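You operate a simulated robot arm through the tools that you are given. There is no shell and no other tool.

The job below is to be done with a simulated two-armed robot. You get a single attempt, and the scene is never put back.

## Task
Rub the chalk off the balancer's tyre, balance the wheel and lock it again.
Fine: black pad, put back; knob to FREE, the weight shown where the bubble points, pressed till it latches; knob to LOCK. Set down upright: black pad. What is to be rubbed or washed off counts as gone when no trace of it is left.

The check looks at the end state, three seconds after you hand in, the way a careful person would. Anything else that was tipped, shoved, dropped, spilled or broken makes it a failure.

## Robot
Two 6-joint arms with fingered hands on one trunk that stands fixed in place. Base frame: the origin is at the foot of the trunk, x ahead of it, y to its left, z up. Lengths are in mm, angles in rad, forces in N, time in s.
The left shoulder is at [20, 157, 829], the right one opposite. With the tool pointing down near the work surface each hand reaches from about 100 to 820 mm from the base axis, measured 20 degrees to its own side. Payload 4.1 kg a hand.
Tool frame (each hand has its own): the origin (TCP) lies between the finger pads and is the grasp point; the fingertips stand 33 mm ahead of it; z points along the fingers, y is the line along which they close. The gripper opens to 112 mm; its body begins 39 mm behind the TCP. The gripper is a hand of 4 fingers: y runs from the thumb to the fingers, the wrist lies at [-16, -118, -200] in the tool frame, and closing takes about 1.5 s.
Orientation is that of the tool frame in the base frame, as [roll, pitch, yaw] about the fixed x, y, z axes, in that order (R = Rz(yaw) Ry(pitch) Rx(roll)). With the fingers straight down and the wrist toward the robot, the tool's x, y and z point along [0, 1, 0], [1, 0, 0] and [0, 0, -1] of the base frame.

## Interface
- The arms move only by the tool move_arm. It takes "left_targets", "right_targets" or both (then of equal length, played together; a hand with none holds still); each is a list of rows, each a list of 6 numbers: the shift along the tool's x, y, z in mm, then the turn, a rotation vector about the tool's x, y, z in rad. In form: [[tx, ty, tz, wx, wy, wz], ...]. A call has 1 to 20 rows; each row is the pose to reach, as a shift and turn from the pose commanded when the call began, along the tool's axes at that moment. "left_hand" and "right_hand" are, for a hand that has rows, the gripper command, from -1 (fully open) to 1 (shut), values between in proportion, set as the call begins (left out, the last holds). A row lasts 0.2 s, in which the tool goes at most 50 mm and 0.15 rad; a call with a longer step from one row to the next is refused whole, and so is a gripper value outside its range. A pose out of reach is approached as far as the arm can. The call stops where the force on the tool passes 40 N (or 10 N more than at its start, if that is more) or the arm is blocked; 0.2 s more then pass. The fingers move at their own pace (about 72 mm/s each) and stop on an object; they squeeze with about 24 N. The grip force told is the motor's: it shows also when the fingers shut on nothing. Time passes only in rows, and 0.2 s behind the last, so rows that repeat a pose let the fingers close. The reply holds the time, the measured pose of the TCP, the force on the tool along the base axes, the opening and the grip force, in the units named above and with some noise, with the torque about the TCP (base axes, N m) and any sound that the robot's microphone picked up, and new pictures: "show" is both (left out), scene, wrist or none (wrist: the cameras of the hands that moved).
- Cameras (640 x 400 px; columns grow to the right, rows downward): "scene" is now at [49.5, -43.3, 1472.1]; the picture's right is [-0.49, -0.87, 0.00], its down [-0.40, 0.22, -0.89] and it looks along [0.78, -0.43, -0.46] (base axes); focal length 344 px, centre (320, 200). "left" rides on the left gripper at [-66, -89, -130] in its tool frame; the picture's right is [-0.79, -0.29, 0.54], its down [0.55, -0.71, 0.44] and it looks along [0.26, 0.64, 0.72] (tool axes); focal length 247 px, centre (320, 200). "right" rides on the right gripper at [66, -89, -130] in its tool frame; the picture's right is [-0.79, 0.29, -0.54], its down [-0.55, -0.71, 0.44] and it looks along [-0.26, 0.64, 0.72] (tool axes); focal length 247 px, centre (320, 200). There is no depth. A picture from a camera that has moved, and an enlarged one, comes with that camera's place and axes in the base frame and with its lens.
- finger_targets(index, middle, ring, thumb_bend, thumb_turn, hand): sets how far each is bent, from 0 (flat) to 1 (curled in); at 0.3 the hand is open as for a grip, at 0.7 the pads meet at the TCP. One left out holds its place. A second passes; each finger stops where it meets its share of the squeeze, and holds until it gets a number again. A gripper value or a shape takes the hand back. It gives what a move gives, with no picture; readings hold the bend of each and the force on the fingers (four entries, about 0 where the hand has none), thumb and palm. thumb_turn goes from beside the hand (0) to across from the fingers (1), as for a grip.
- preshape(shape, hand): the hand has 4 fingers and takes this shape, open, in about a second: jaw (thumb against the fingers, like two jaws); tri (thumb and two fingers); tip (a fingertip pinch); poke (one finger out to press); point (the index stretched); flat (the hand flat); cup (the hand cupped); fist (a fist). The gripper value then closes the fingers along that shape, each until it touches; the sizes above hold for jaw. It gives what a move gives, with no picture.
- aim_head(pan, tilt): turns the head with the scene camera to pan (to the left, within 1.501 rad either way) and tilt (down, from -0.506 to 1.204), counted from straight ahead of the robot. It gives what a move gives, and a new picture of the scene camera.
- zoom(camera, box): a new picture of the part [left, top, right, bottom] of that camera's present view, enlarged. No time passes.
- hand_in(): hands the job in; it is judged then, once.

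Places have to be worked out from the pictures, the camera data and where the tool is seen. Open the grippers and draw the arms clear of the work before you hand the job in, unless the task says otherwise.

The tools are called after "Emit:" as name(argument=value, ...) on one line, values as JSON. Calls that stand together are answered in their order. move_arm: Moves the arms, as the interface text tells. Its arguments: {"type":"object","properties":{"left_targets":{"type":"array","items":{"type":"array","items":{"type":"number"}}},"left_hand":{"type":"number"},"right_targets":{"type":"array","items":{"type":"array","items":{"type":"number"}}},"right_hand":{"type":"number"},"show":{"type":"string","enum":["both","scene","wrist","none"]}},"required":[]} The other tools are called the same way: preshape (shape, hand) gives the hand a shape; finger_targets (index, middle, ring, thumb_bend, thumb_turn, hand) moves the fingers one by one; aim_head (pan, tilt) turns the head that bears the scene camera; zoom (camera, box) takes an enlarged picture of a part of a camera's view; hand_in () hands the job in.

At the start:

```text
time: 0.0
left_position: [391.8, -25.1, 1207.1]
left_orientation: [-3.141, 0.0, 1.176]
left_force: [-0.2, 0.3, -0.8]
left_torque: [-0.04, 0.0, 0.02]
left_grip_width: 111.7
left_gripper_force: 0.1
left_shape: jaw
left_bend: [0.3, 0.3, 0.3, 0.3, 0.98]
left_finger forces: [0.0, 0.0, 0.0, 0.1, 0.1, 0.1]
right_position: [306.7, -347.1, 1291.6]
right_orientation: [-3.141, 0.001, 1.178]
right_force: [0.7, 0.2, -0.3]
right_torque: [0.04, -0.03, -0.01]
right_grip_width: 111.9
right_gripper_force: 0.1
right_shape: jaw
right_bend: [0.3, 0.3, 0.3, 0.3, 0.98]
right_finger forces: [0.0, 0.0, 0.0, 0.0, 0.0, 0.1]
head pan, tilt (commanded): [-0.508, 0.48]
```

scene: 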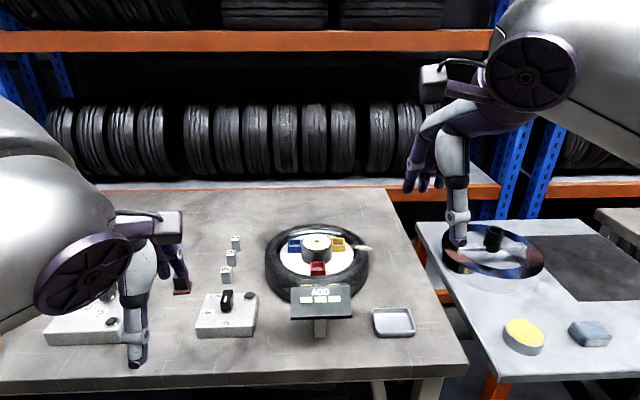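
right: 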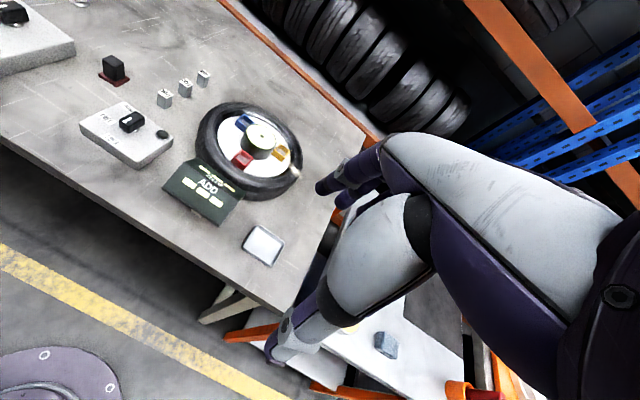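
left: 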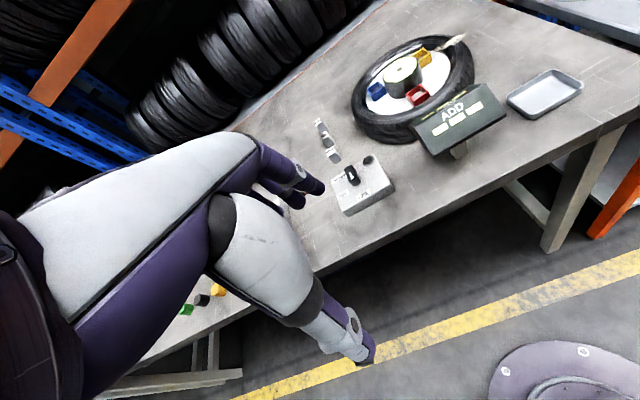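

I'll start by looking closer at the balancer and the things around it in the scene view.

Emit:
zoom(camera="scene", box=[170, 210, 430, 372])

Emit:
zoom(camera="scene", box=[400, 200, 640, 400])

Emit:
zoom(camera="left", box=[290, 20, 600, 220])

Emit:
zoom(camera="right", box=[60, 40, 320, 280])

```text
2.46 times, centred on (300, 291) of scene
camera zoom: at [49.5, -43.3, 1472.1], right [-0.49, -0.87, 0.0], down [-0.4, 0.22, -0.89], along [0.78, -0.43, -0.46], focal length 846 px, centre (369, -24)
```

zoom: 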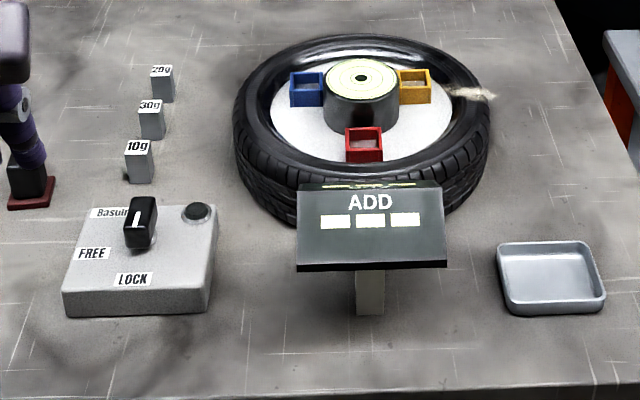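

```text
2.00 times, centred on (520, 300) of scene
camera zoom: at [49.5, -43.3, 1472.1], right [-0.49, -0.87, 0.0], down [-0.4, 0.22, -0.89], along [0.78, -0.43, -0.46], focal length 687 px, centre (-80, 0)
```

zoom: 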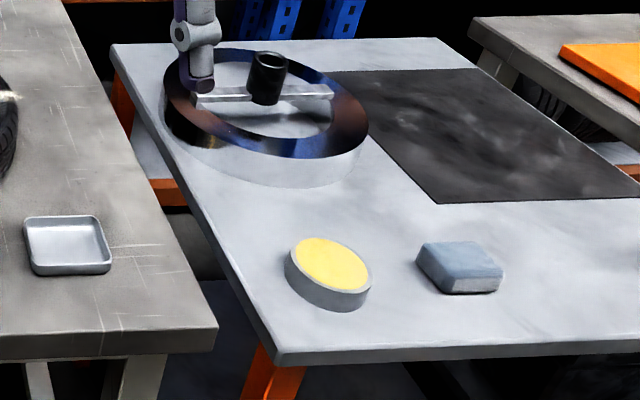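

```text
2.00 times, centred on (445, 120) of left
camera zoom: at [284.1, -51.5, 1338.4], right [-0.57, -0.62, -0.54], down [-0.44, 0.78, -0.44], along [0.69, -0.01, -0.72], focal length 494 px, centre (70, 360)
```

zoom: 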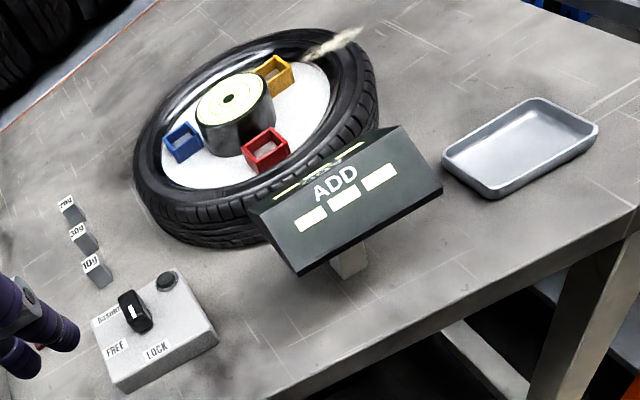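

```text
1.67 times, centred on (190, 160) of right
camera zoom: at [248.7, -253.3, 1420.5], right [-0.04, -0.84, 0.54], down [-0.87, -0.24, -0.44], along [0.49, -0.49, -0.72], focal length 412 px, centre (537, 267)
```

zoom: 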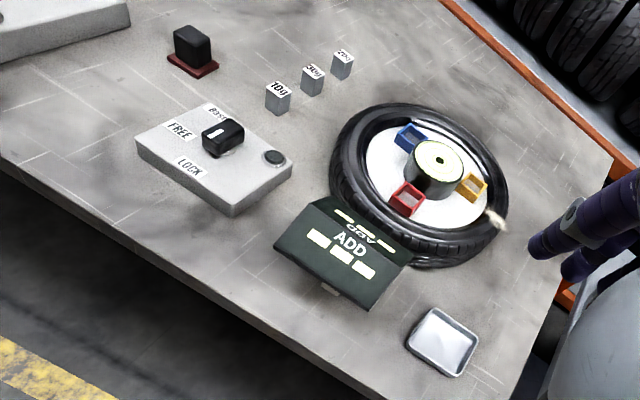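

The table top works out at about z=905, the hub near (676,-380), the knob near (607,-135) and the black pad near (768,-70). I'll zoom further to read the labels, the knob pointer and the chalk.

Emit:
zoom(camera="scene", box=[190, 275, 270, 345])

Emit:
zoom(camera="scene", box=[255, 215, 385, 305])

Emit:
zoom(camera="left", box=[300, 100, 420, 220])

Emit:
aim_head(pan=-0.1, tilt=0.6)

```text
5.71 times, centred on (230, 310) of scene
camera zoom: at [49.5, -43.3, 1472.1], right [-0.49, -0.87, 0.0], down [-0.4, 0.22, -0.89], along [0.78, -0.43, -0.46], focal length 1964 px, centre (834, -429)
```

zoom: 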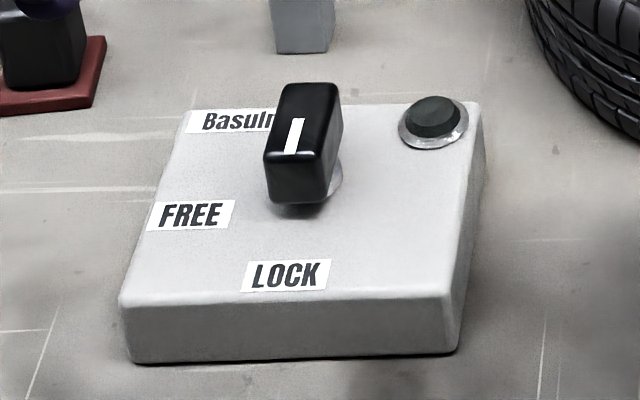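

```text
4.44 times, centred on (320, 260) of scene
camera zoom: at [49.5, -43.3, 1472.1], right [-0.49, -0.87, 0.0], down [-0.4, 0.22, -0.89], along [0.78, -0.43, -0.46], focal length 1528 px, centre (320, -67)
```

zoom: 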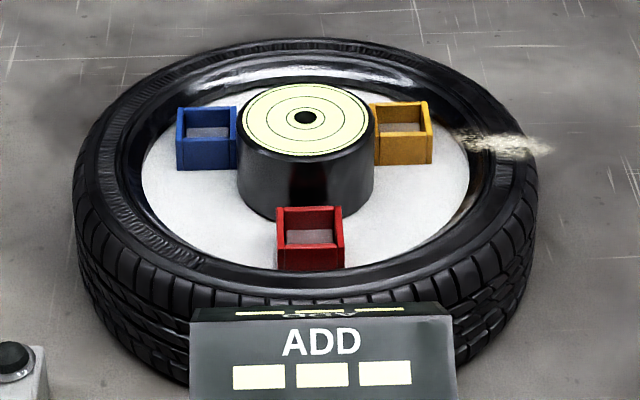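

```text
3.33 times, centred on (360, 160) of left
camera zoom: at [284.1, -51.5, 1338.4], right [-0.57, -0.62, -0.54], down [-0.44, 0.78, -0.44], along [0.69, -0.01, -0.72], focal length 823 px, centre (187, 333)
```

zoom: 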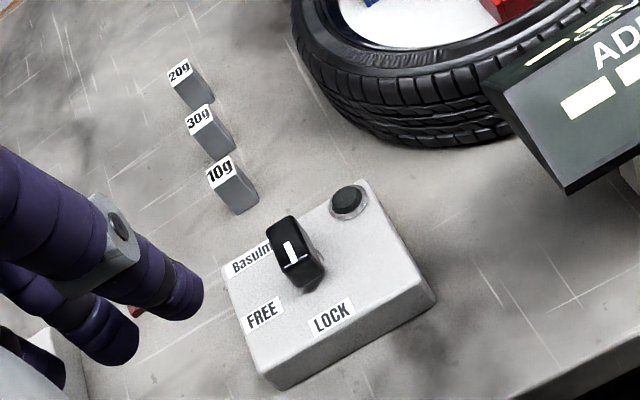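

```text
time: 0.9
left_position: [390.4, -24.3, 1207.1]
left_orientation: [-3.142, 0.0, 1.176]
left_force: [0.0, 0.4, -0.2]
left_torque: [-0.03, 0.04, -0.02]
left_grip_width: 111.8
left_gripper_force: 0.1
left_shape: jaw
left_bend: [0.3, 0.3, 0.3, 0.3, 0.98]
left_finger forces: [0.0, 0.1, 0.0, 0.0, 0.0, 0.1]
right_position: [305.7, -348.6, 1290.2]
right_orientation: [3.14, 0.0, 1.175]
right_force: [0.9, 0.3, 0.2]
right_torque: [0.01, 0.0, 0.02]
right_grip_width: 111.7
right_gripper_force: 0.0
right_shape: jaw
right_bend: [0.3, 0.3, 0.3, 0.3, 0.98]
right_finger forces: [0.0, 0.1, 0.0, 0.0, 0.1, 0.0]
head pan, tilt (commanded): [-0.099, 0.6]
camera scene: at [57.5, -7.8, 1461.3], right [-0.1, -0.99, 0.0], down [-0.56, 0.06, -0.83], along [0.82, -0.08, -0.56], focal length 344 px, centre (320, 200)
```

scene: 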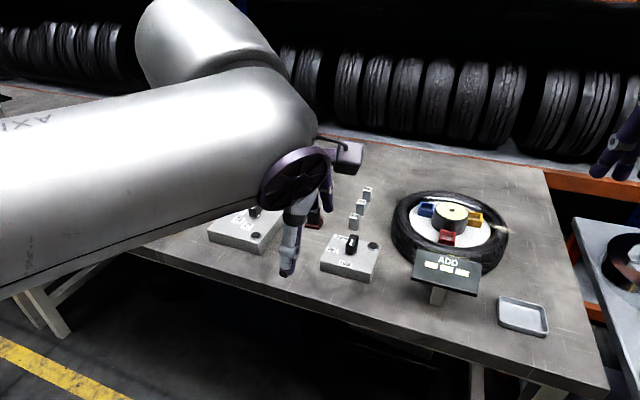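

The left arm hangs over the work, but the control box can be seen. I'll zoom hard on the knob, the weights, the pad and the other box from this head pose.

Emit:
zoom(camera="scene", box=[315, 222, 385, 282])

Emit:
zoom(camera="scene", box=[200, 180, 340, 280])

Emit:
zoom(camera="scene", box=[335, 175, 395, 235])

Emit:
zoom(camera="scene", box=[385, 180, 525, 270])

```text
6.67 times, centred on (350, 252) of scene
camera zoom: at [57.5, -7.8, 1461.3], right [-0.1, -0.99, 0.0], down [-0.56, 0.06, -0.83], along [0.82, -0.08, -0.56], focal length 2291 px, centre (120, -147)
```

zoom: 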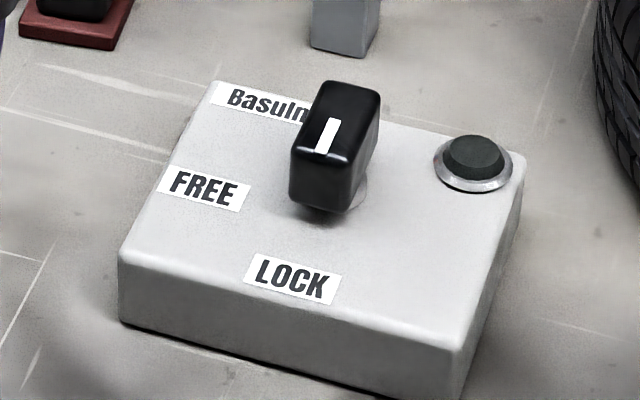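

```text
4.00 times, centred on (270, 230) of scene
camera zoom: at [57.5, -7.8, 1461.3], right [-0.1, -0.99, 0.0], down [-0.56, 0.06, -0.83], along [0.82, -0.08, -0.56], focal length 1375 px, centre (520, 80)
```

zoom: 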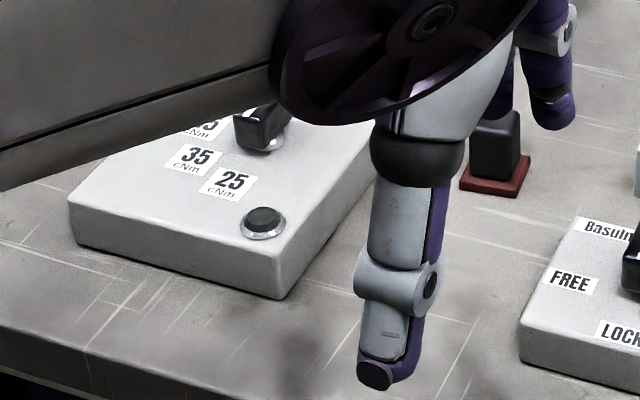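

```text
6.67 times, centred on (365, 205) of scene
camera zoom: at [57.5, -7.8, 1461.3], right [-0.1, -0.99, 0.0], down [-0.56, 0.06, -0.83], along [0.82, -0.08, -0.56], focal length 2291 px, centre (20, 167)
```

zoom: 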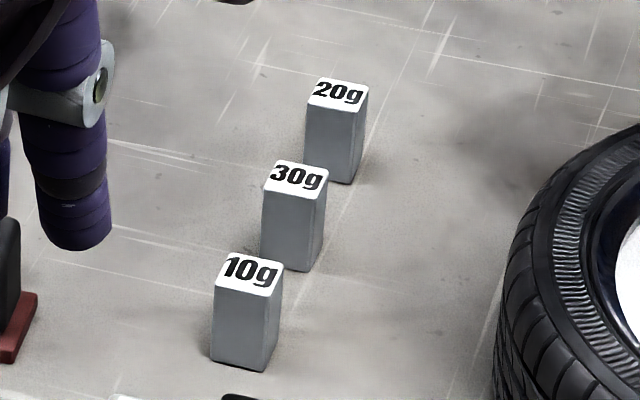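

```text
4.44 times, centred on (455, 225) of scene
camera zoom: at [57.5, -7.8, 1461.3], right [-0.1, -0.99, 0.0], down [-0.56, 0.06, -0.83], along [0.82, -0.08, -0.56], focal length 1528 px, centre (-280, 89)
```

zoom: 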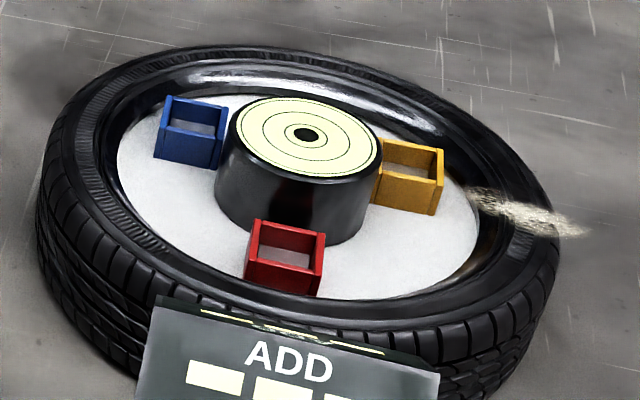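

The knob's white line points toward LOCK, with FREE about 65° clockwise from it. I'll pull the left arm aside to see the pad and its red base properly.

Emit:
move_arm(left_targets=[[35, -26, 0, 0, 0, 0], [70, -52, 0, 0, 0, 0], [105, -78, 0, 0, 0, 0], [140, -104, 0, 0, 0, 0], [175, -130, 0, 0, 0, 0], [208, -152, 0, 0, 0, 0]], show="scene")

```text
time: 2.3
left_position: [333.8, 227.6, 1205.9]
left_orientation: [-3.141, 0.001, 1.176]
left_force: [0.3, -0.8, -0.2]
left_torque: [0.05, 0.04, -0.01]
left_grip_width: 111.7
left_gripper_force: 0.0
left_shape: jaw
left_bend: [0.3, 0.3, 0.3, 0.3, 0.98]
left_finger forces: [0.1, 0.1, 0.1, 0.0, 0.0, 0.0]
right_position: [305.8, -349.2, 1291.6]
right_orientation: [-3.141, -0.001, 1.176]
right_force: [0.6, -0.1, 0.6]
right_torque: [0.03, 0.03, -0.01]
right_grip_width: 111.3
right_gripper_force: 0.0
right_shape: jaw
right_bend: [0.3, 0.3, 0.3, 0.3, 0.98]
right_finger forces: [0.0, 0.0, 0.1, 0.0, 0.0, 0.0]
head pan, tilt (commanded): [-0.099, 0.6]
camera scene: at [57.8, -8.0, 1461.2], right [-0.1, -0.99, 0.0], down [-0.56, 0.06, -0.82], along [0.82, -0.08, -0.57], focal length 344 px, centre (320, 200)
```

scene: 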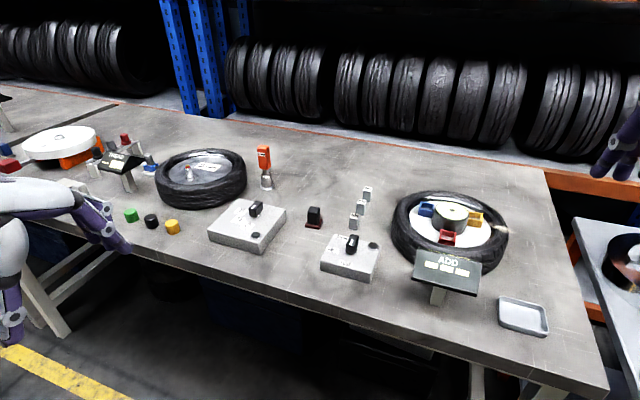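

Now the pad is clear. I'll zoom on the pad, its surroundings and the neighbouring station.

Emit:
zoom(camera="scene", box=[295, 195, 335, 235])

Emit:
zoom(camera="scene", box=[60, 120, 340, 270])

Emit:
zoom(camera="scene", box=[465, 195, 525, 245])

```text
10.00 times, centred on (315, 215) of scene
camera zoom: at [57.8, -8.0, 1461.2], right [-0.1, -0.99, 0.0], down [-0.56, 0.06, -0.82], along [0.82, -0.08, -0.57], focal length 3437 px, centre (370, 50)
```

zoom: 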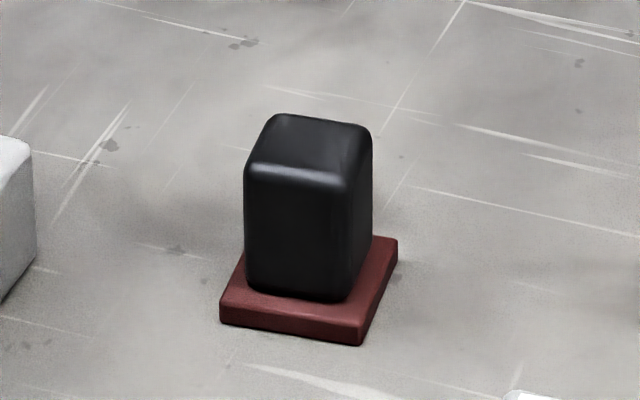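

```text
2.29 times, centred on (200, 195) of scene
camera zoom: at [57.8, -8.0, 1461.2], right [-0.1, -0.99, 0.0], down [-0.56, 0.06, -0.82], along [0.82, -0.08, -0.57], focal length 786 px, centre (594, 211)
```

zoom: 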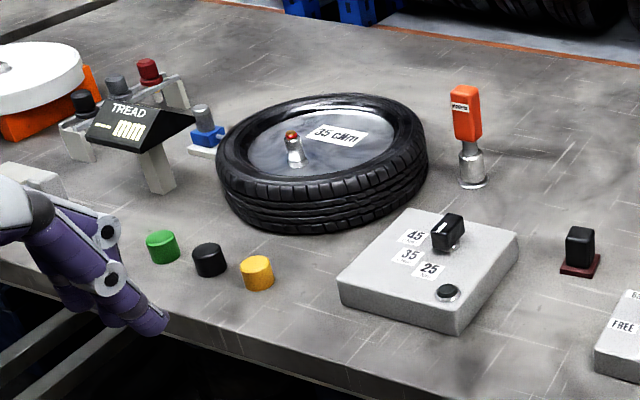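

```text
8.00 times, centred on (495, 220) of scene
camera zoom: at [57.8, -8.0, 1461.2], right [-0.1, -0.99, 0.0], down [-0.56, 0.06, -0.82], along [0.82, -0.08, -0.57], focal length 2750 px, centre (-1080, 40)
```

zoom: 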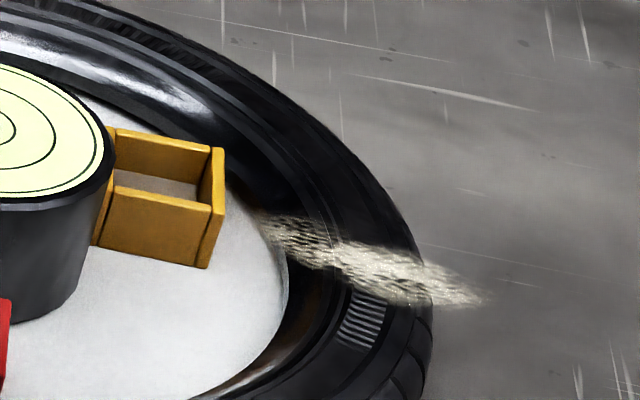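

The pad is a black block (~32 mm) on a red foot plate, aligned with the tool's yaw, near (752,-62). I'll aim the head at the wheel and study the slots, chalk and heights closely.

Emit:
aim_head(pan=-0.5, tilt=0.65)

Emit:
zoom(camera="scene", box=[240, 140, 400, 240])

Emit:
zoom(camera="right", box=[190, 90, 310, 210])

Emit:
zoom(camera="right", box=[60, 40, 220, 180])

```text
time: 3.1
left_position: [333.0, 226.9, 1206.8]
left_orientation: [-3.141, 0.0, 1.174]
left_force: [0.0, -0.6, 0.4]
left_torque: [0.0, 0.0, 0.0]
left_grip_width: 111.6
left_gripper_force: 0.1
left_shape: jaw
left_bend: [0.3, 0.3, 0.3, 0.3, 0.98]
left_finger forces: [0.0, 0.0, 0.0, 0.0, 0.0, 0.1]
right_position: [304.9, -348.2, 1289.9]
right_orientation: [-3.141, -0.001, 1.176]
right_force: [0.5, 0.3, 0.0]
right_torque: [0.01, -0.01, 0.04]
right_grip_width: 111.8
right_gripper_force: 0.1
right_shape: jaw
right_bend: [0.3, 0.3, 0.3, 0.3, 0.98]
right_finger forces: [0.1, 0.1, 0.0, 0.0, 0.1, 0.0]
head pan, tilt (commanded): [-0.499, 0.649]
camera scene: at [45.8, -40.4, 1457.0], right [-0.48, -0.88, 0.0], down [-0.53, 0.29, -0.8], along [0.7, -0.38, -0.6], focal length 344 px, centre (320, 200)
```

scene: 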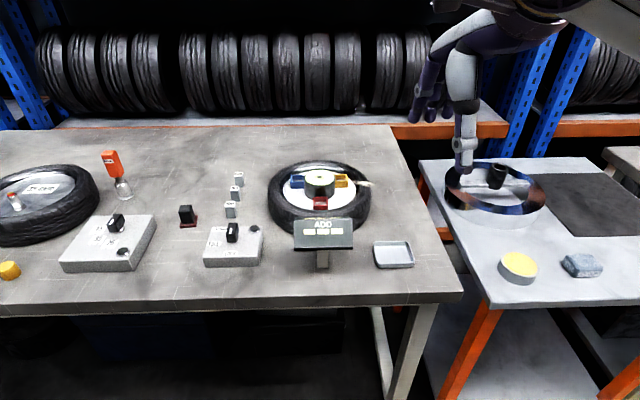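

```text
4.00 times, centred on (320, 190) of scene
camera zoom: at [45.8, -40.4, 1457.0], right [-0.48, -0.88, 0.0], down [-0.53, 0.29, -0.8], along [0.7, -0.38, -0.6], focal length 1375 px, centre (320, 240)
```

zoom: 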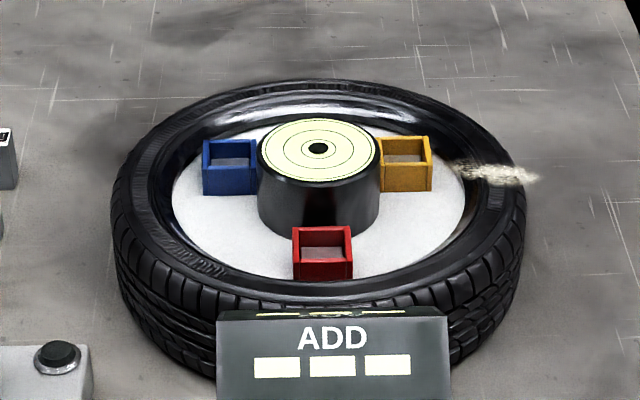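

```text
3.33 times, centred on (250, 150) of right
camera zoom: at [248.7, -253.3, 1420.5], right [-0.04, -0.84, 0.54], down [-0.87, -0.24, -0.44], along [0.49, -0.49, -0.72], focal length 823 px, centre (553, 367)
```

zoom: 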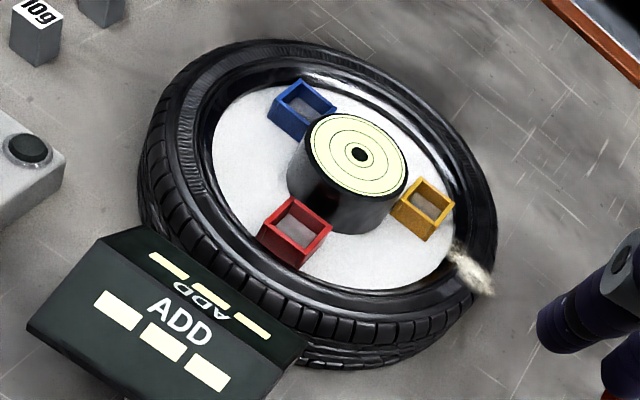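

```text
2.86 times, centred on (140, 110) of right
camera zoom: at [248.7, -253.3, 1420.5], right [-0.04, -0.84, 0.54], down [-0.87, -0.24, -0.44], along [0.49, -0.49, -0.72], focal length 706 px, centre (834, 457)
```

zoom: 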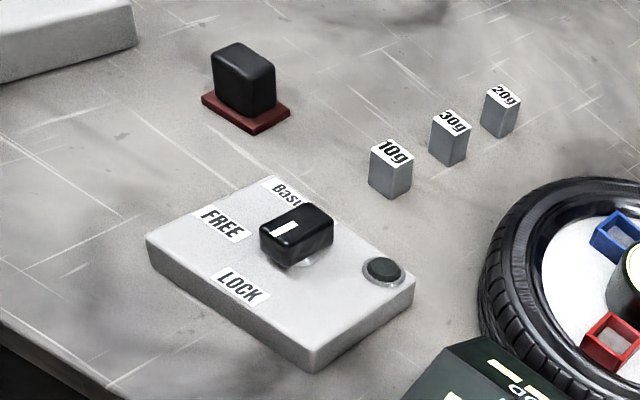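

The depth from these stereo pairs is uncertain (small angles between rays), so I'll bring the right hand nearer, high above the bench, for a close second viewpoint.

Emit:
move_arm(right_targets=[[23.5, 24.7, 23.7, 0, 0, 0], [47, 49.4, 47.5, 0, 0, 0], [70.5, 74.1, 71.2, 0, 0, 0], [94, 98.8, 95, 0, 0, 0], [117.5, 123.5, 118.7, 0, 0, 0], [141, 148.2, 142.5, 0, 0, 0], [165, 173, 166, 0, 0, 0], [188.5, 197.7, 190, 0, 0, 0]])

```text
time: 4.9
left_position: [332.5, 226.9, 1206.5]
left_orientation: [-3.14, 0.001, 1.175]
left_force: [-0.7, -0.7, 1.7]
left_torque: [0.03, -0.03, 0.0]
left_grip_width: 111.6
left_gripper_force: 0.0
left_shape: jaw
left_bend: [0.3, 0.3, 0.3, 0.3, 0.98]
left_finger forces: [0.0, 0.1, 0.0, 0.1, 0.0, 0.0]
right_position: [560.4, -249.7, 1101.7]
right_orientation: [3.139, -0.001, 1.178]
right_force: [-0.4, 1.1, 0.1]
right_torque: [0.01, -0.03, 0.0]
right_grip_width: 111.8
right_gripper_force: 0.0
right_shape: jaw
right_bend: [0.3, 0.3, 0.3, 0.3, 0.98]
right_finger forces: [0.0, 0.0, 0.0, 0.1, 0.0, 0.1]
head pan, tilt (commanded): [-0.499, 0.649]
camera scene: at [45.2, -40.6, 1457.0], right [-0.48, -0.88, 0.0], down [-0.53, 0.29, -0.8], along [0.7, -0.38, -0.6], focal length 344 px, centre (320, 200)
camera right: at [502.7, -154.8, 1232.1], right [-0.04, -0.84, 0.54], down [-0.87, -0.24, -0.44], along [0.5, -0.48, -0.72], focal length 247 px, centre (320, 200)
```

scene: 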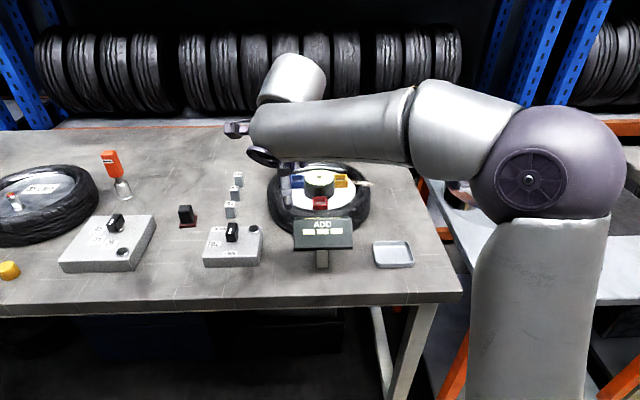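
right: 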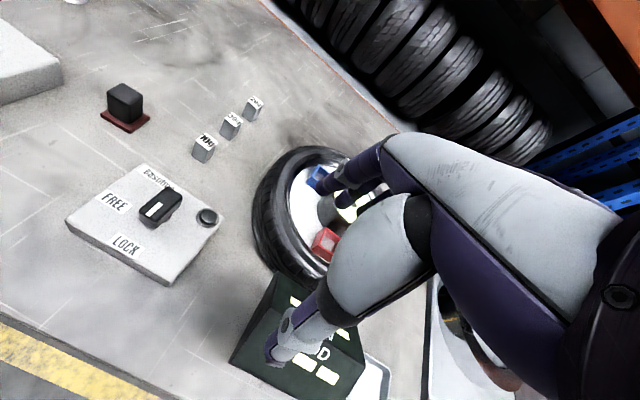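

Now the pad, knob and weights are seen from a second viewpoint. I'll zoom the right camera on them for precise pixels.

Emit:
zoom(camera="right", box=[60, 60, 280, 180])

Emit:
zoom(camera="right", box=[60, 150, 240, 290])

Emit:
zoom(camera="scene", box=[160, 160, 280, 270])

```text
2.91 times, centred on (170, 120) of right
camera zoom: at [502.7, -154.8, 1232.1], right [-0.04, -0.84, 0.54], down [-0.87, -0.24, -0.44], along [0.5, -0.48, -0.72], focal length 718 px, centre (756, 433)
```

zoom: 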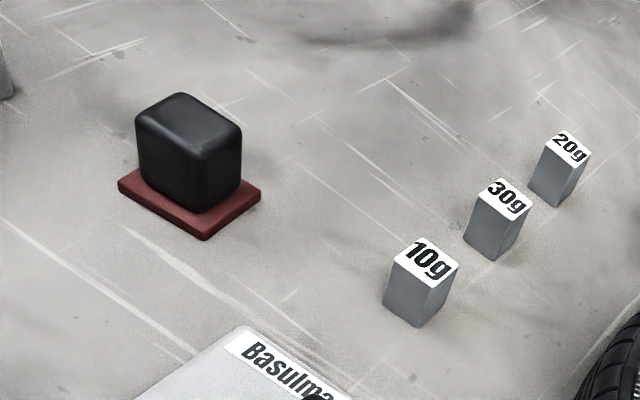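

```text
2.86 times, centred on (150, 220) of right
camera zoom: at [502.7, -154.8, 1232.1], right [-0.04, -0.84, 0.54], down [-0.87, -0.24, -0.44], along [0.5, -0.48, -0.72], focal length 706 px, centre (806, 143)
```

zoom: 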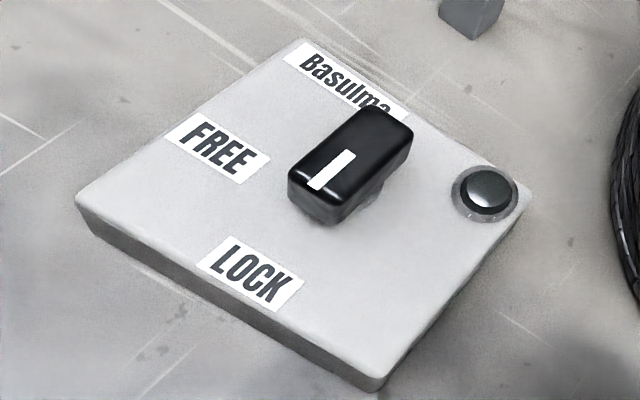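

```text
3.64 times, centred on (220, 215) of scene
camera zoom: at [45.2, -40.6, 1457.0], right [-0.48, -0.88, 0.0], down [-0.53, 0.29, -0.8], along [0.7, -0.38, -0.6], focal length 1250 px, centre (684, 146)
```

zoom: 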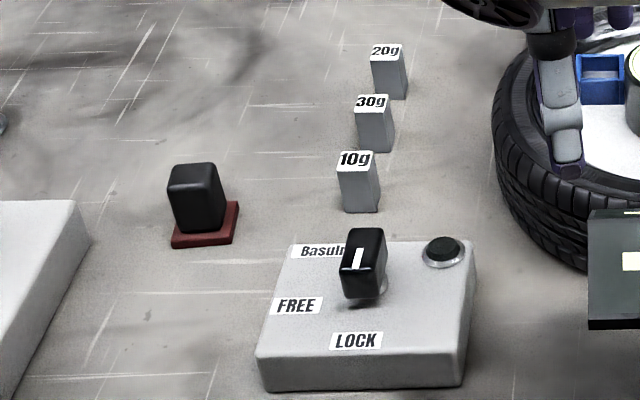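

Triangulating now gives a table top at z≈879, the pad centred near (788,-64) with its black block spanning z≈886–926, 10g at about (751,-174), 30g (814,-207) and 20g (877,-240). I'll take the right hand to a pre-grasp over the pad, tilted slightly forward to gain reach.

Emit:
move_arm(right_targets=[[45, 9.4, 14.3, -0.05, 0, 0], [90, 18.8, 28.7, -0.1, 0, 0], [135, 28.1, 43, -0.15, 0, 0], [180, 37.5, 57.4, -0.2, 0, 0], [224.9, 46.9, 71.7, -0.25, 0, 0]], right_hand=-1)

```text
time: 6.1
left_position: [332.9, 225.8, 1206.4]
left_orientation: [3.142, -0.002, 1.174]
left_force: [-0.5, -0.9, -0.1]
left_torque: [0.07, -0.01, -0.02]
left_grip_width: 111.5
left_gripper_force: 0.1
left_shape: jaw
left_bend: [0.3, 0.3, 0.3, 0.3, 0.98]
left_finger forces: [0.0, 0.1, 0.1, 0.1, 0.0, 0.0]
right_position: [687.4, -63.2, 1027.2]
right_orientation: [2.891, -0.003, 1.173]
right_force: [0.4, -0.9, 0.3]
right_torque: [0.01, -0.04, 0.05]
right_grip_width: 111.9
right_gripper_force: 0.0
right_shape: jaw
right_bend: [0.3, 0.3, 0.3, 0.3, 0.98]
right_finger forces: [0.0, 0.0, 0.0, 0.0, 0.1, 0.1]
head pan, tilt (commanded): [-0.499, 0.649]
camera scene: at [45.4, -41.0, 1456.9], right [-0.48, -0.88, 0.0], down [-0.53, 0.29, -0.8], along [0.7, -0.38, -0.6], focal length 344 px, centre (320, 200)
camera right: at [603.5, 43.5, 1131.0], right [-0.17, -0.79, 0.59], down [-0.75, -0.29, -0.6], along [0.64, -0.55, -0.54], focal length 247 px, centre (320, 200)
```

scene: 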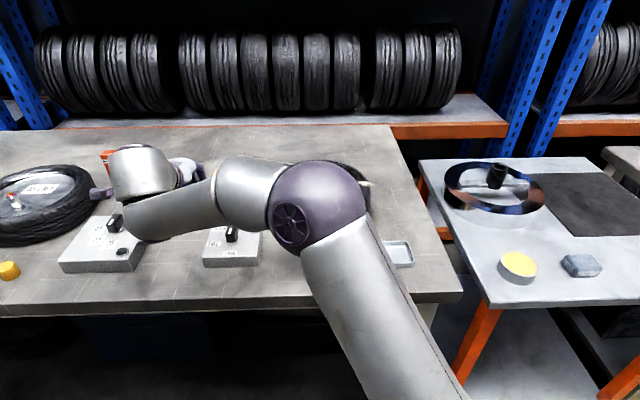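
right: 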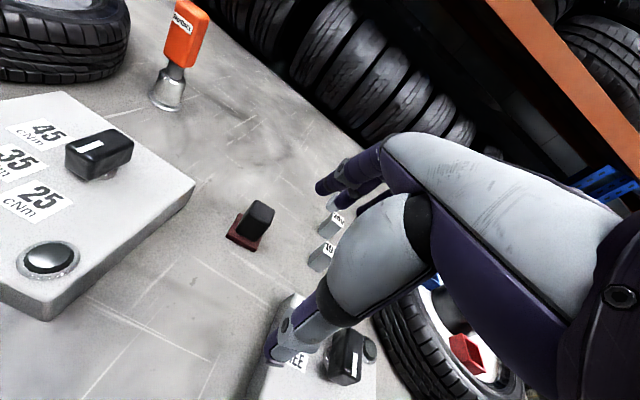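

The pad is in view of the right camera from a very different angle. I'll zoom to refine its position.

Emit:
zoom(camera="right", box=[205, 185, 295, 265])

Emit:
zoom(camera="right", box=[290, 170, 360, 290])

```text
5.00 times, centred on (250, 225) of right
camera zoom: at [603.5, 43.5, 1131.0], right [-0.17, -0.79, 0.59], down [-0.75, -0.29, -0.6], along [0.64, -0.55, -0.54], focal length 1235 px, centre (670, 75)
```

zoom: 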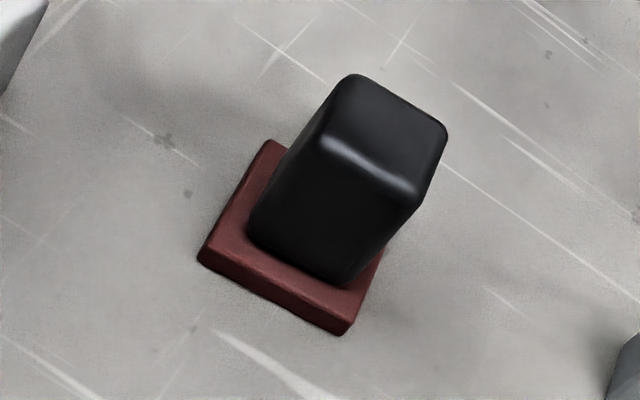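

```text
3.33 times, centred on (325, 230) of right
camera zoom: at [603.5, 43.5, 1131.0], right [-0.17, -0.79, 0.59], down [-0.75, -0.29, -0.6], along [0.64, -0.55, -0.54], focal length 823 px, centre (303, 100)
```

zoom: 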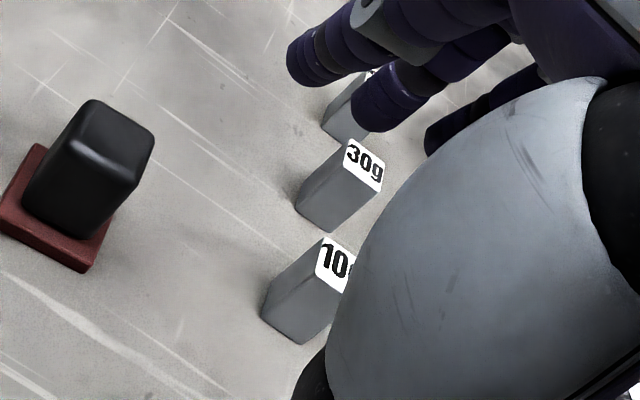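

Pad centre refined to about (787,-66), yaw about -20°. I'll move to a pre-grasp just above it with the fingers half open.

Emit:
move_arm(right_targets=[[12, 24.9, 27.8, 0, 0, 0], [24, 49.7, 55.5, 0, 0, 0], [36, 74.6, 83.3, 0, 0, 0], [36, 74.6, 83.3, 0, 0, 0]], right_hand=-0.2)

```text
time: 7.1
left_position: [333.0, 226.6, 1206.5]
left_orientation: [3.141, 0.0, 1.175]
left_force: [-0.7, -0.3, 0.0]
left_torque: [0.02, -0.03, -0.01]
left_grip_width: 111.8
left_gripper_force: 0.0
left_shape: jaw
left_bend: [0.3, 0.3, 0.3, 0.3, 0.98]
left_finger forces: [0.0, 0.0, 0.0, 0.0, 0.0, 0.0]
right_position: [792.5, -65.3, 965.8]
right_orientation: [2.893, 0.0, 1.175]
right_force: [0.2, 0.4, 0.7]
right_torque: [0.0, 0.0, -0.04]
right_grip_width: 67.6
right_gripper_force: 0.0
right_shape: jaw
right_bend: [0.75, 0.4, 0.37, 0.65, 1.0]
right_finger forces: [0.1, 0.0, 0.0, 0.0, 0.0, 0.0]
head pan, tilt (commanded): [-0.499, 0.649]
camera scene: at [45.6, -40.5, 1457.0], right [-0.48, -0.88, 0.0], down [-0.53, 0.29, -0.8], along [0.7, -0.38, -0.6], focal length 344 px, centre (320, 200)
camera right: at [707.6, 41.8, 1068.9], right [-0.17, -0.79, 0.59], down [-0.75, -0.29, -0.6], along [0.64, -0.55, -0.54], focal length 247 px, centre (320, 200)
```

scene: 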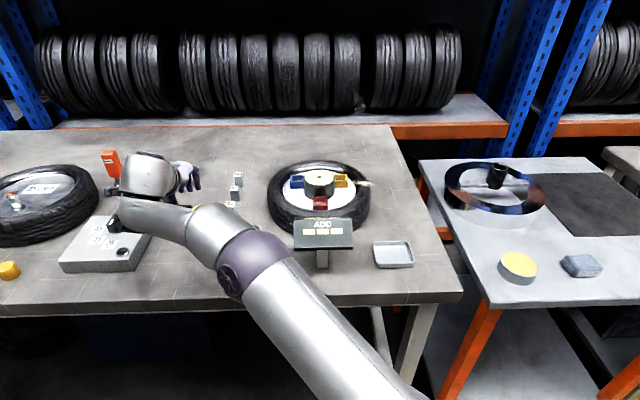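
right: 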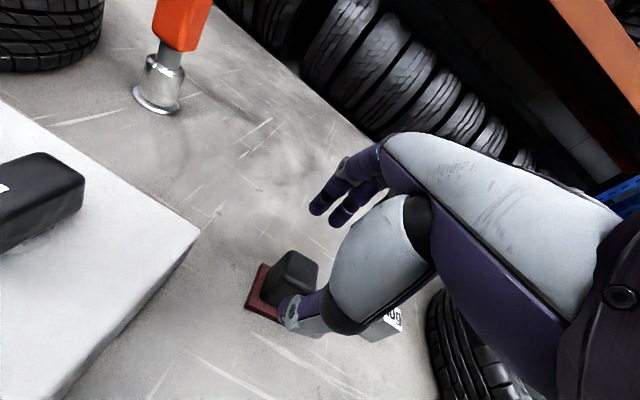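

The hand reached the pre-grasp at (792.5,-65.3,966), but the finger bends look uneven. I'll zoom to see the fingers before going down.

Emit:
zoom(camera="right", box=[220, 130, 440, 350])

Emit:
zoom(camera="scene", box=[100, 130, 240, 230])

```text
1.82 times, centred on (330, 240) of right
camera zoom: at [707.6, 41.8, 1068.9], right [-0.17, -0.79, 0.59], down [-0.75, -0.29, -0.6], along [0.64, -0.55, -0.54], focal length 449 px, centre (302, 127)
```

zoom: 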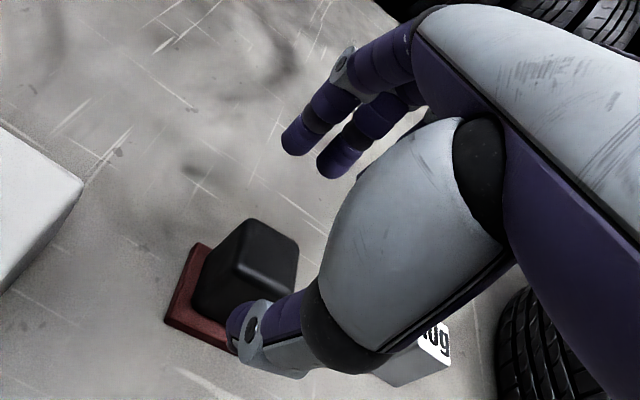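

```text
4.00 times, centred on (170, 180) of scene
camera zoom: at [45.6, -40.5, 1457.0], right [-0.48, -0.88, 0.0], down [-0.53, 0.29, -0.8], along [0.7, -0.38, -0.6], focal length 1375 px, centre (920, 280)
```

zoom: 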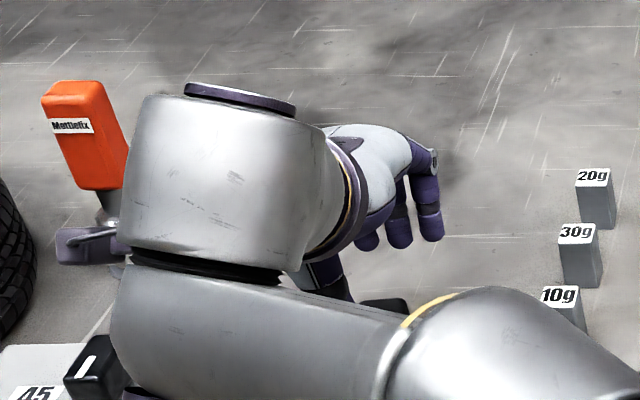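

The pad lies where computed. I'll hold still two rows to see whether the finger bends settle.

Emit:
move_arm(right_targets=[[0, 0, 0, 0, 0, 0], [0, 0, 0, 0, 0, 0], [0, 0, 0, 0, 0, 0]], show="none")

```text
time: 7.9
left_position: [333.5, 226.7, 1206.7]
left_orientation: [3.139, 0.001, 1.175]
left_force: [-0.8, -0.5, -0.2]
left_torque: [0.01, -0.03, -0.01]
left_grip_width: 111.8
left_gripper_force: 0.2
left_shape: jaw
left_bend: [0.3, 0.3, 0.3, 0.3, 0.98]
left_finger forces: [0.0, 0.0, 0.1, 0.0, 0.0, 0.0]
right_position: [792.2, -64.2, 965.6]
right_orientation: [2.89, 0.002, 1.176]
right_force: [0.2, -0.4, 0.4]
right_torque: [0.01, 0.01, -0.01]
right_grip_width: 67.7
right_gripper_force: 0.0
right_shape: jaw
right_bend: [0.75, 0.4, 0.37, 0.65, 1.0]
right_finger forces: [0.0, 0.0, 0.0, 0.0, 0.1, 0.1]
head pan, tilt (commanded): [-0.499, 0.649]
```

The uneven closure persists with the jaw value, so I'll set the fingers evenly by hand instead (all 0.45), which should leave about a 70 mm gap.

Emit:
finger_targets(hand="right", index=0.45, middle=0.45, ring=0.45, thumb_bend=0.45, thumb_turn=1.0)

Emit:
zoom(camera="right", box=[220, 130, 440, 350])

Emit:
zoom(camera="scene", box=[160, 150, 240, 220])

```text
time: 8.9
left_position: [333.4, 226.4, 1206.4]
left_orientation: [-3.141, 0.0, 1.174]
left_force: [0.1, 0.4, 0.7]
left_torque: [0.03, -0.01, -0.01]
left_grip_width: 111.6
left_gripper_force: 0.1
left_shape: jaw
left_bend: [0.3, 0.3, 0.3, 0.3, 0.98]
left_finger forces: [0.0, 0.0, 0.1, 0.0, 0.0, 0.0]
right_position: [791.9, -64.8, 966.4]
right_orientation: [2.891, 0.0, 1.178]
right_force: [0.5, -0.3, 0.4]
right_torque: [-0.01, 0.06, 0.03]
right_grip_width: 70.9
right_gripper_force: 0.0
right_shape: fingers
right_bend: [0.45, 0.45, 0.45, 0.45, 0.99]
right_finger forces: [0.1, 0.0, 0.1, 0.0, 0.1, 0.0]
head pan, tilt (commanded): [-0.499, 0.649]
```

```text
1.82 times, centred on (330, 240) of right
camera zoom: at [707.6, 41.8, 1069.3], right [-0.17, -0.79, 0.59], down [-0.75, -0.29, -0.6], along [0.64, -0.55, -0.54], focal length 449 px, centre (302, 127)
```

zoom: 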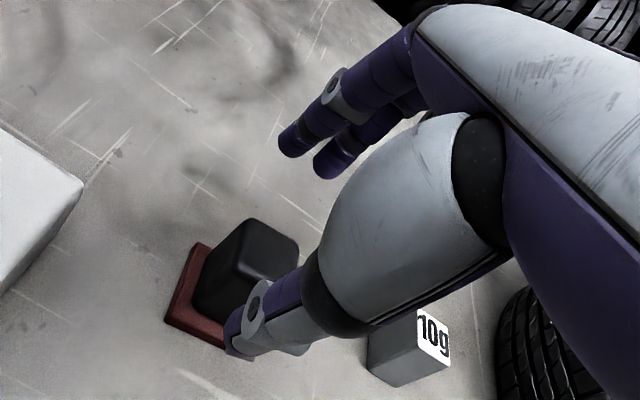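

```text
5.71 times, centred on (200, 185) of scene
camera zoom: at [45.8, -40.5, 1456.9], right [-0.48, -0.88, 0.0], down [-0.53, 0.29, -0.8], along [0.7, -0.38, -0.6], focal length 1964 px, centre (1006, 286)
```

zoom: 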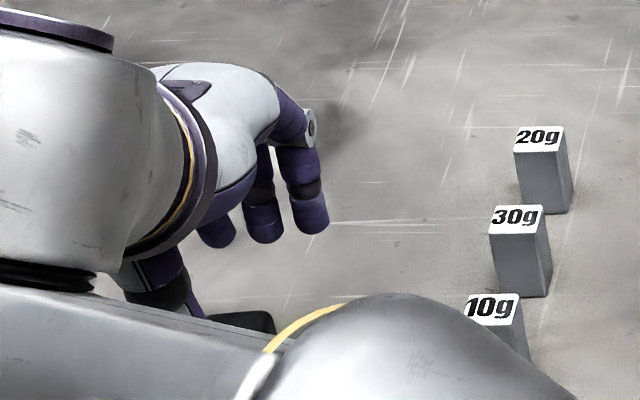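

Even closure works (70.9 mm gap). I'll descend to z≈930, shifting slightly back so the tilted jaw centres on the block.

Emit:
move_arm(right_targets=[[-1, -5.7, 11, 0, 0, 0], [-2, -11.5, 22, 0, 0, 0], [-2.9, -17.2, 32.8, 0, 0, 0]], show="wrist")

Emit:
zoom(camera="right", box=[220, 130, 440, 350])

```text
time: 9.7
left_position: [334.5, 227.3, 1206.1]
left_orientation: [3.141, 0.0, 1.175]
left_force: [0.7, 0.4, -0.8]
left_torque: [-0.01, 0.0, -0.03]
left_grip_width: 111.6
left_gripper_force: 0.0
left_shape: jaw
left_bend: [0.3, 0.3, 0.3, 0.3, 0.98]
left_finger forces: [0.0, 0.1, 0.1, 0.1, 0.0, 0.0]
right_position: [782.5, -62.2, 930.5]
right_orientation: [2.893, 0.0, 1.176]
right_force: [-0.2, 0.0, -0.3]
right_torque: [0.0, -0.01, 0.0]
right_grip_width: 71.0
right_gripper_force: 0.0
right_shape: fingers
right_bend: [0.45, 0.45, 0.45, 0.45, 0.99]
right_finger forces: [0.0, 0.1, 0.0, 0.1, 0.1, 0.0]
head pan, tilt (commanded): [-0.499, 0.649]
camera right: at [696.8, 43.3, 1034.3], right [-0.17, -0.79, 0.59], down [-0.75, -0.29, -0.6], along [0.64, -0.55, -0.54], focal length 247 px, centre (320, 200)
```

right: 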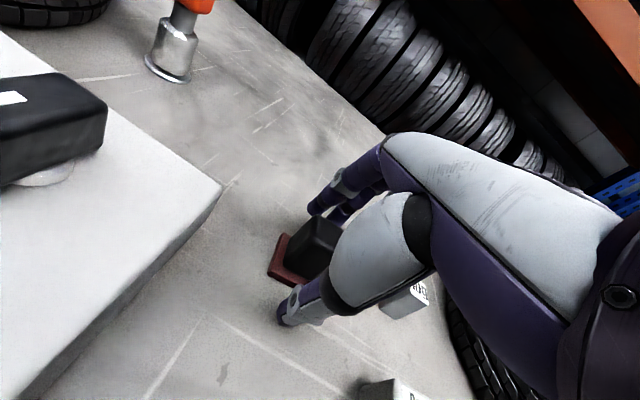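

```text
1.82 times, centred on (330, 240) of right
camera zoom: at [696.8, 43.3, 1034.3], right [-0.17, -0.79, 0.59], down [-0.75, -0.29, -0.6], along [0.64, -0.55, -0.54], focal length 449 px, centre (302, 127)
```

zoom: 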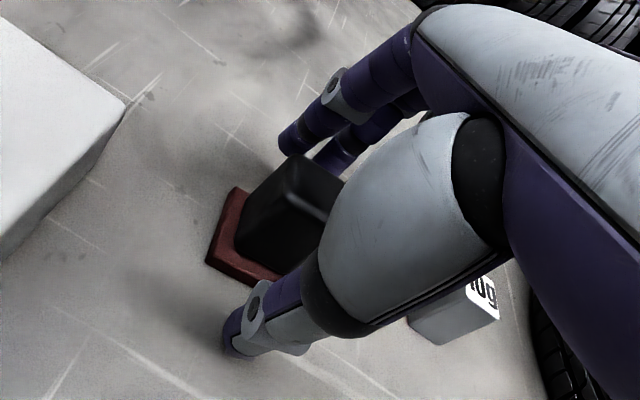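

The block sits centred between thumb and fingers. I'll close all fingers evenly on it.

Emit:
finger_targets(hand="right", index=0.72, middle=0.72, ring=0.72, thumb_bend=0.72)

Emit:
zoom(camera="right", box=[220, 130, 440, 350])

```text
time: 10.7
left_position: [333.7, 226.7, 1206.4]
left_orientation: [-3.141, 0.001, 1.174]
left_force: [0.2, 0.2, 0.6]
left_torque: [-0.02, -0.01, 0.0]
left_grip_width: 111.9
left_gripper_force: 0.0
left_shape: jaw
left_bend: [0.3, 0.3, 0.3, 0.3, 0.98]
left_finger forces: [0.0, 0.1, 0.0, 0.0, 0.0, 0.1]
right_position: [781.6, -62.7, 931.6]
right_orientation: [2.89, -0.002, 1.177]
right_force: [4.1, -2.0, 6.0]
right_torque: [-0.04, -0.12, 0.05]
right_grip_width: 27.0
right_gripper_force: 16.0
right_shape: fingers
right_bend: [0.62, 0.63, 0.72, 0.61, 1.0]
right_finger forces: [9.2, 9.6, 0.0, 0.0, 13.5, 0.0]
head pan, tilt (commanded): [-0.499, 0.649]
```

```text
1.82 times, centred on (330, 240) of right
camera zoom: at [696.9, 43.2, 1035.3], right [-0.17, -0.79, 0.59], down [-0.75, -0.29, -0.6], along [0.64, -0.55, -0.54], focal length 449 px, centre (302, 127)
```

zoom: 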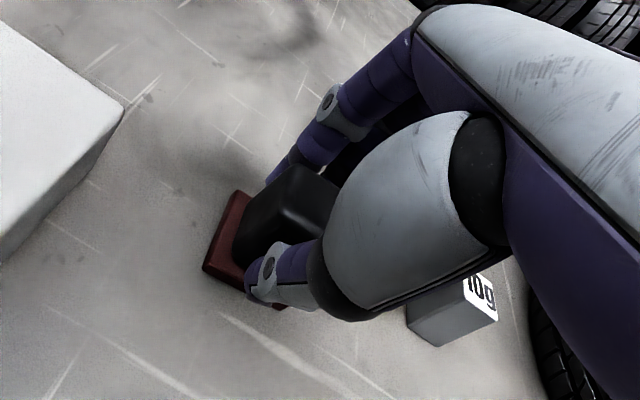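

Index, middle and thumb hold the block at 27 mm. I'll lift a little and see whether the red plate comes along.

Emit:
move_arm(right_targets=[[0, 2.5, -9.7, 0, 0, 0], [0, 5, -19.4, 0, 0, 0], [0, 7.4, -29.1, 0, 0, 0], [0, 9.9, -38.75, 0, 0, 0]], show="wrist")

Emit:
zoom(camera="right", box=[220, 130, 440, 350])

```text
time: 11.7
left_position: [333.0, 227.6, 1206.1]
left_orientation: [-3.141, -0.002, 1.175]
left_force: [0.5, -0.3, 0.4]
left_torque: [0.01, 0.0, -0.01]
left_grip_width: 111.5
left_gripper_force: 0.0
left_shape: jaw
left_bend: [0.3, 0.3, 0.3, 0.3, 0.98]
left_finger forces: [0.0, 0.0, 0.0, 0.0, 0.0, 0.0]
right_position: [782.2, -62.4, 970.7]
right_orientation: [2.892, 0.001, 1.175]
right_force: [-0.3, 0.5, -1.2]
right_torque: [0.0, 0.04, -0.02]
right_grip_width: 27.1
right_gripper_force: 14.6
right_shape: fingers
right_bend: [0.62, 0.64, 0.72, 0.61, 1.0]
right_finger forces: [7.1, 7.2, 0.0, 0.0, 14.3, 0.0]
head pan, tilt (commanded): [-0.499, 0.649]
camera right: at [698.5, 44.2, 1074.9], right [-0.17, -0.79, 0.59], down [-0.75, -0.29, -0.6], along [0.64, -0.55, -0.54], focal length 247 px, centre (320, 200)
```

right: 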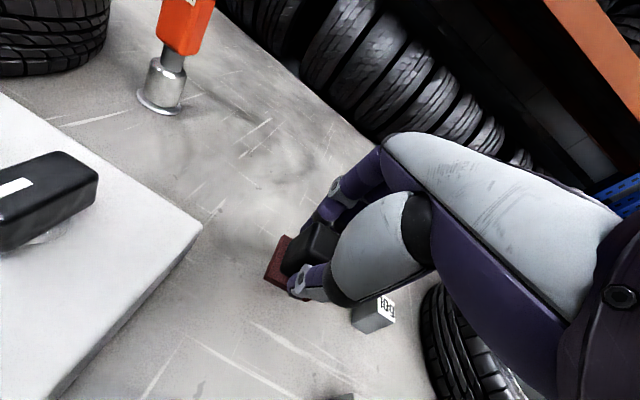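

```text
1.82 times, centred on (330, 240) of right
camera zoom: at [698.5, 44.2, 1074.9], right [-0.17, -0.79, 0.59], down [-0.75, -0.29, -0.6], along [0.64, -0.55, -0.54], focal length 449 px, centre (302, 127)
```

zoom: 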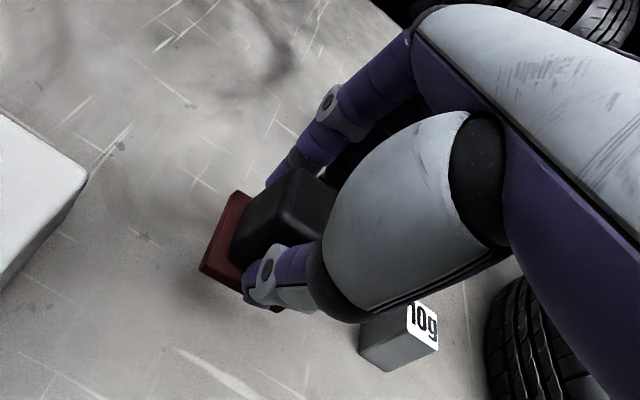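

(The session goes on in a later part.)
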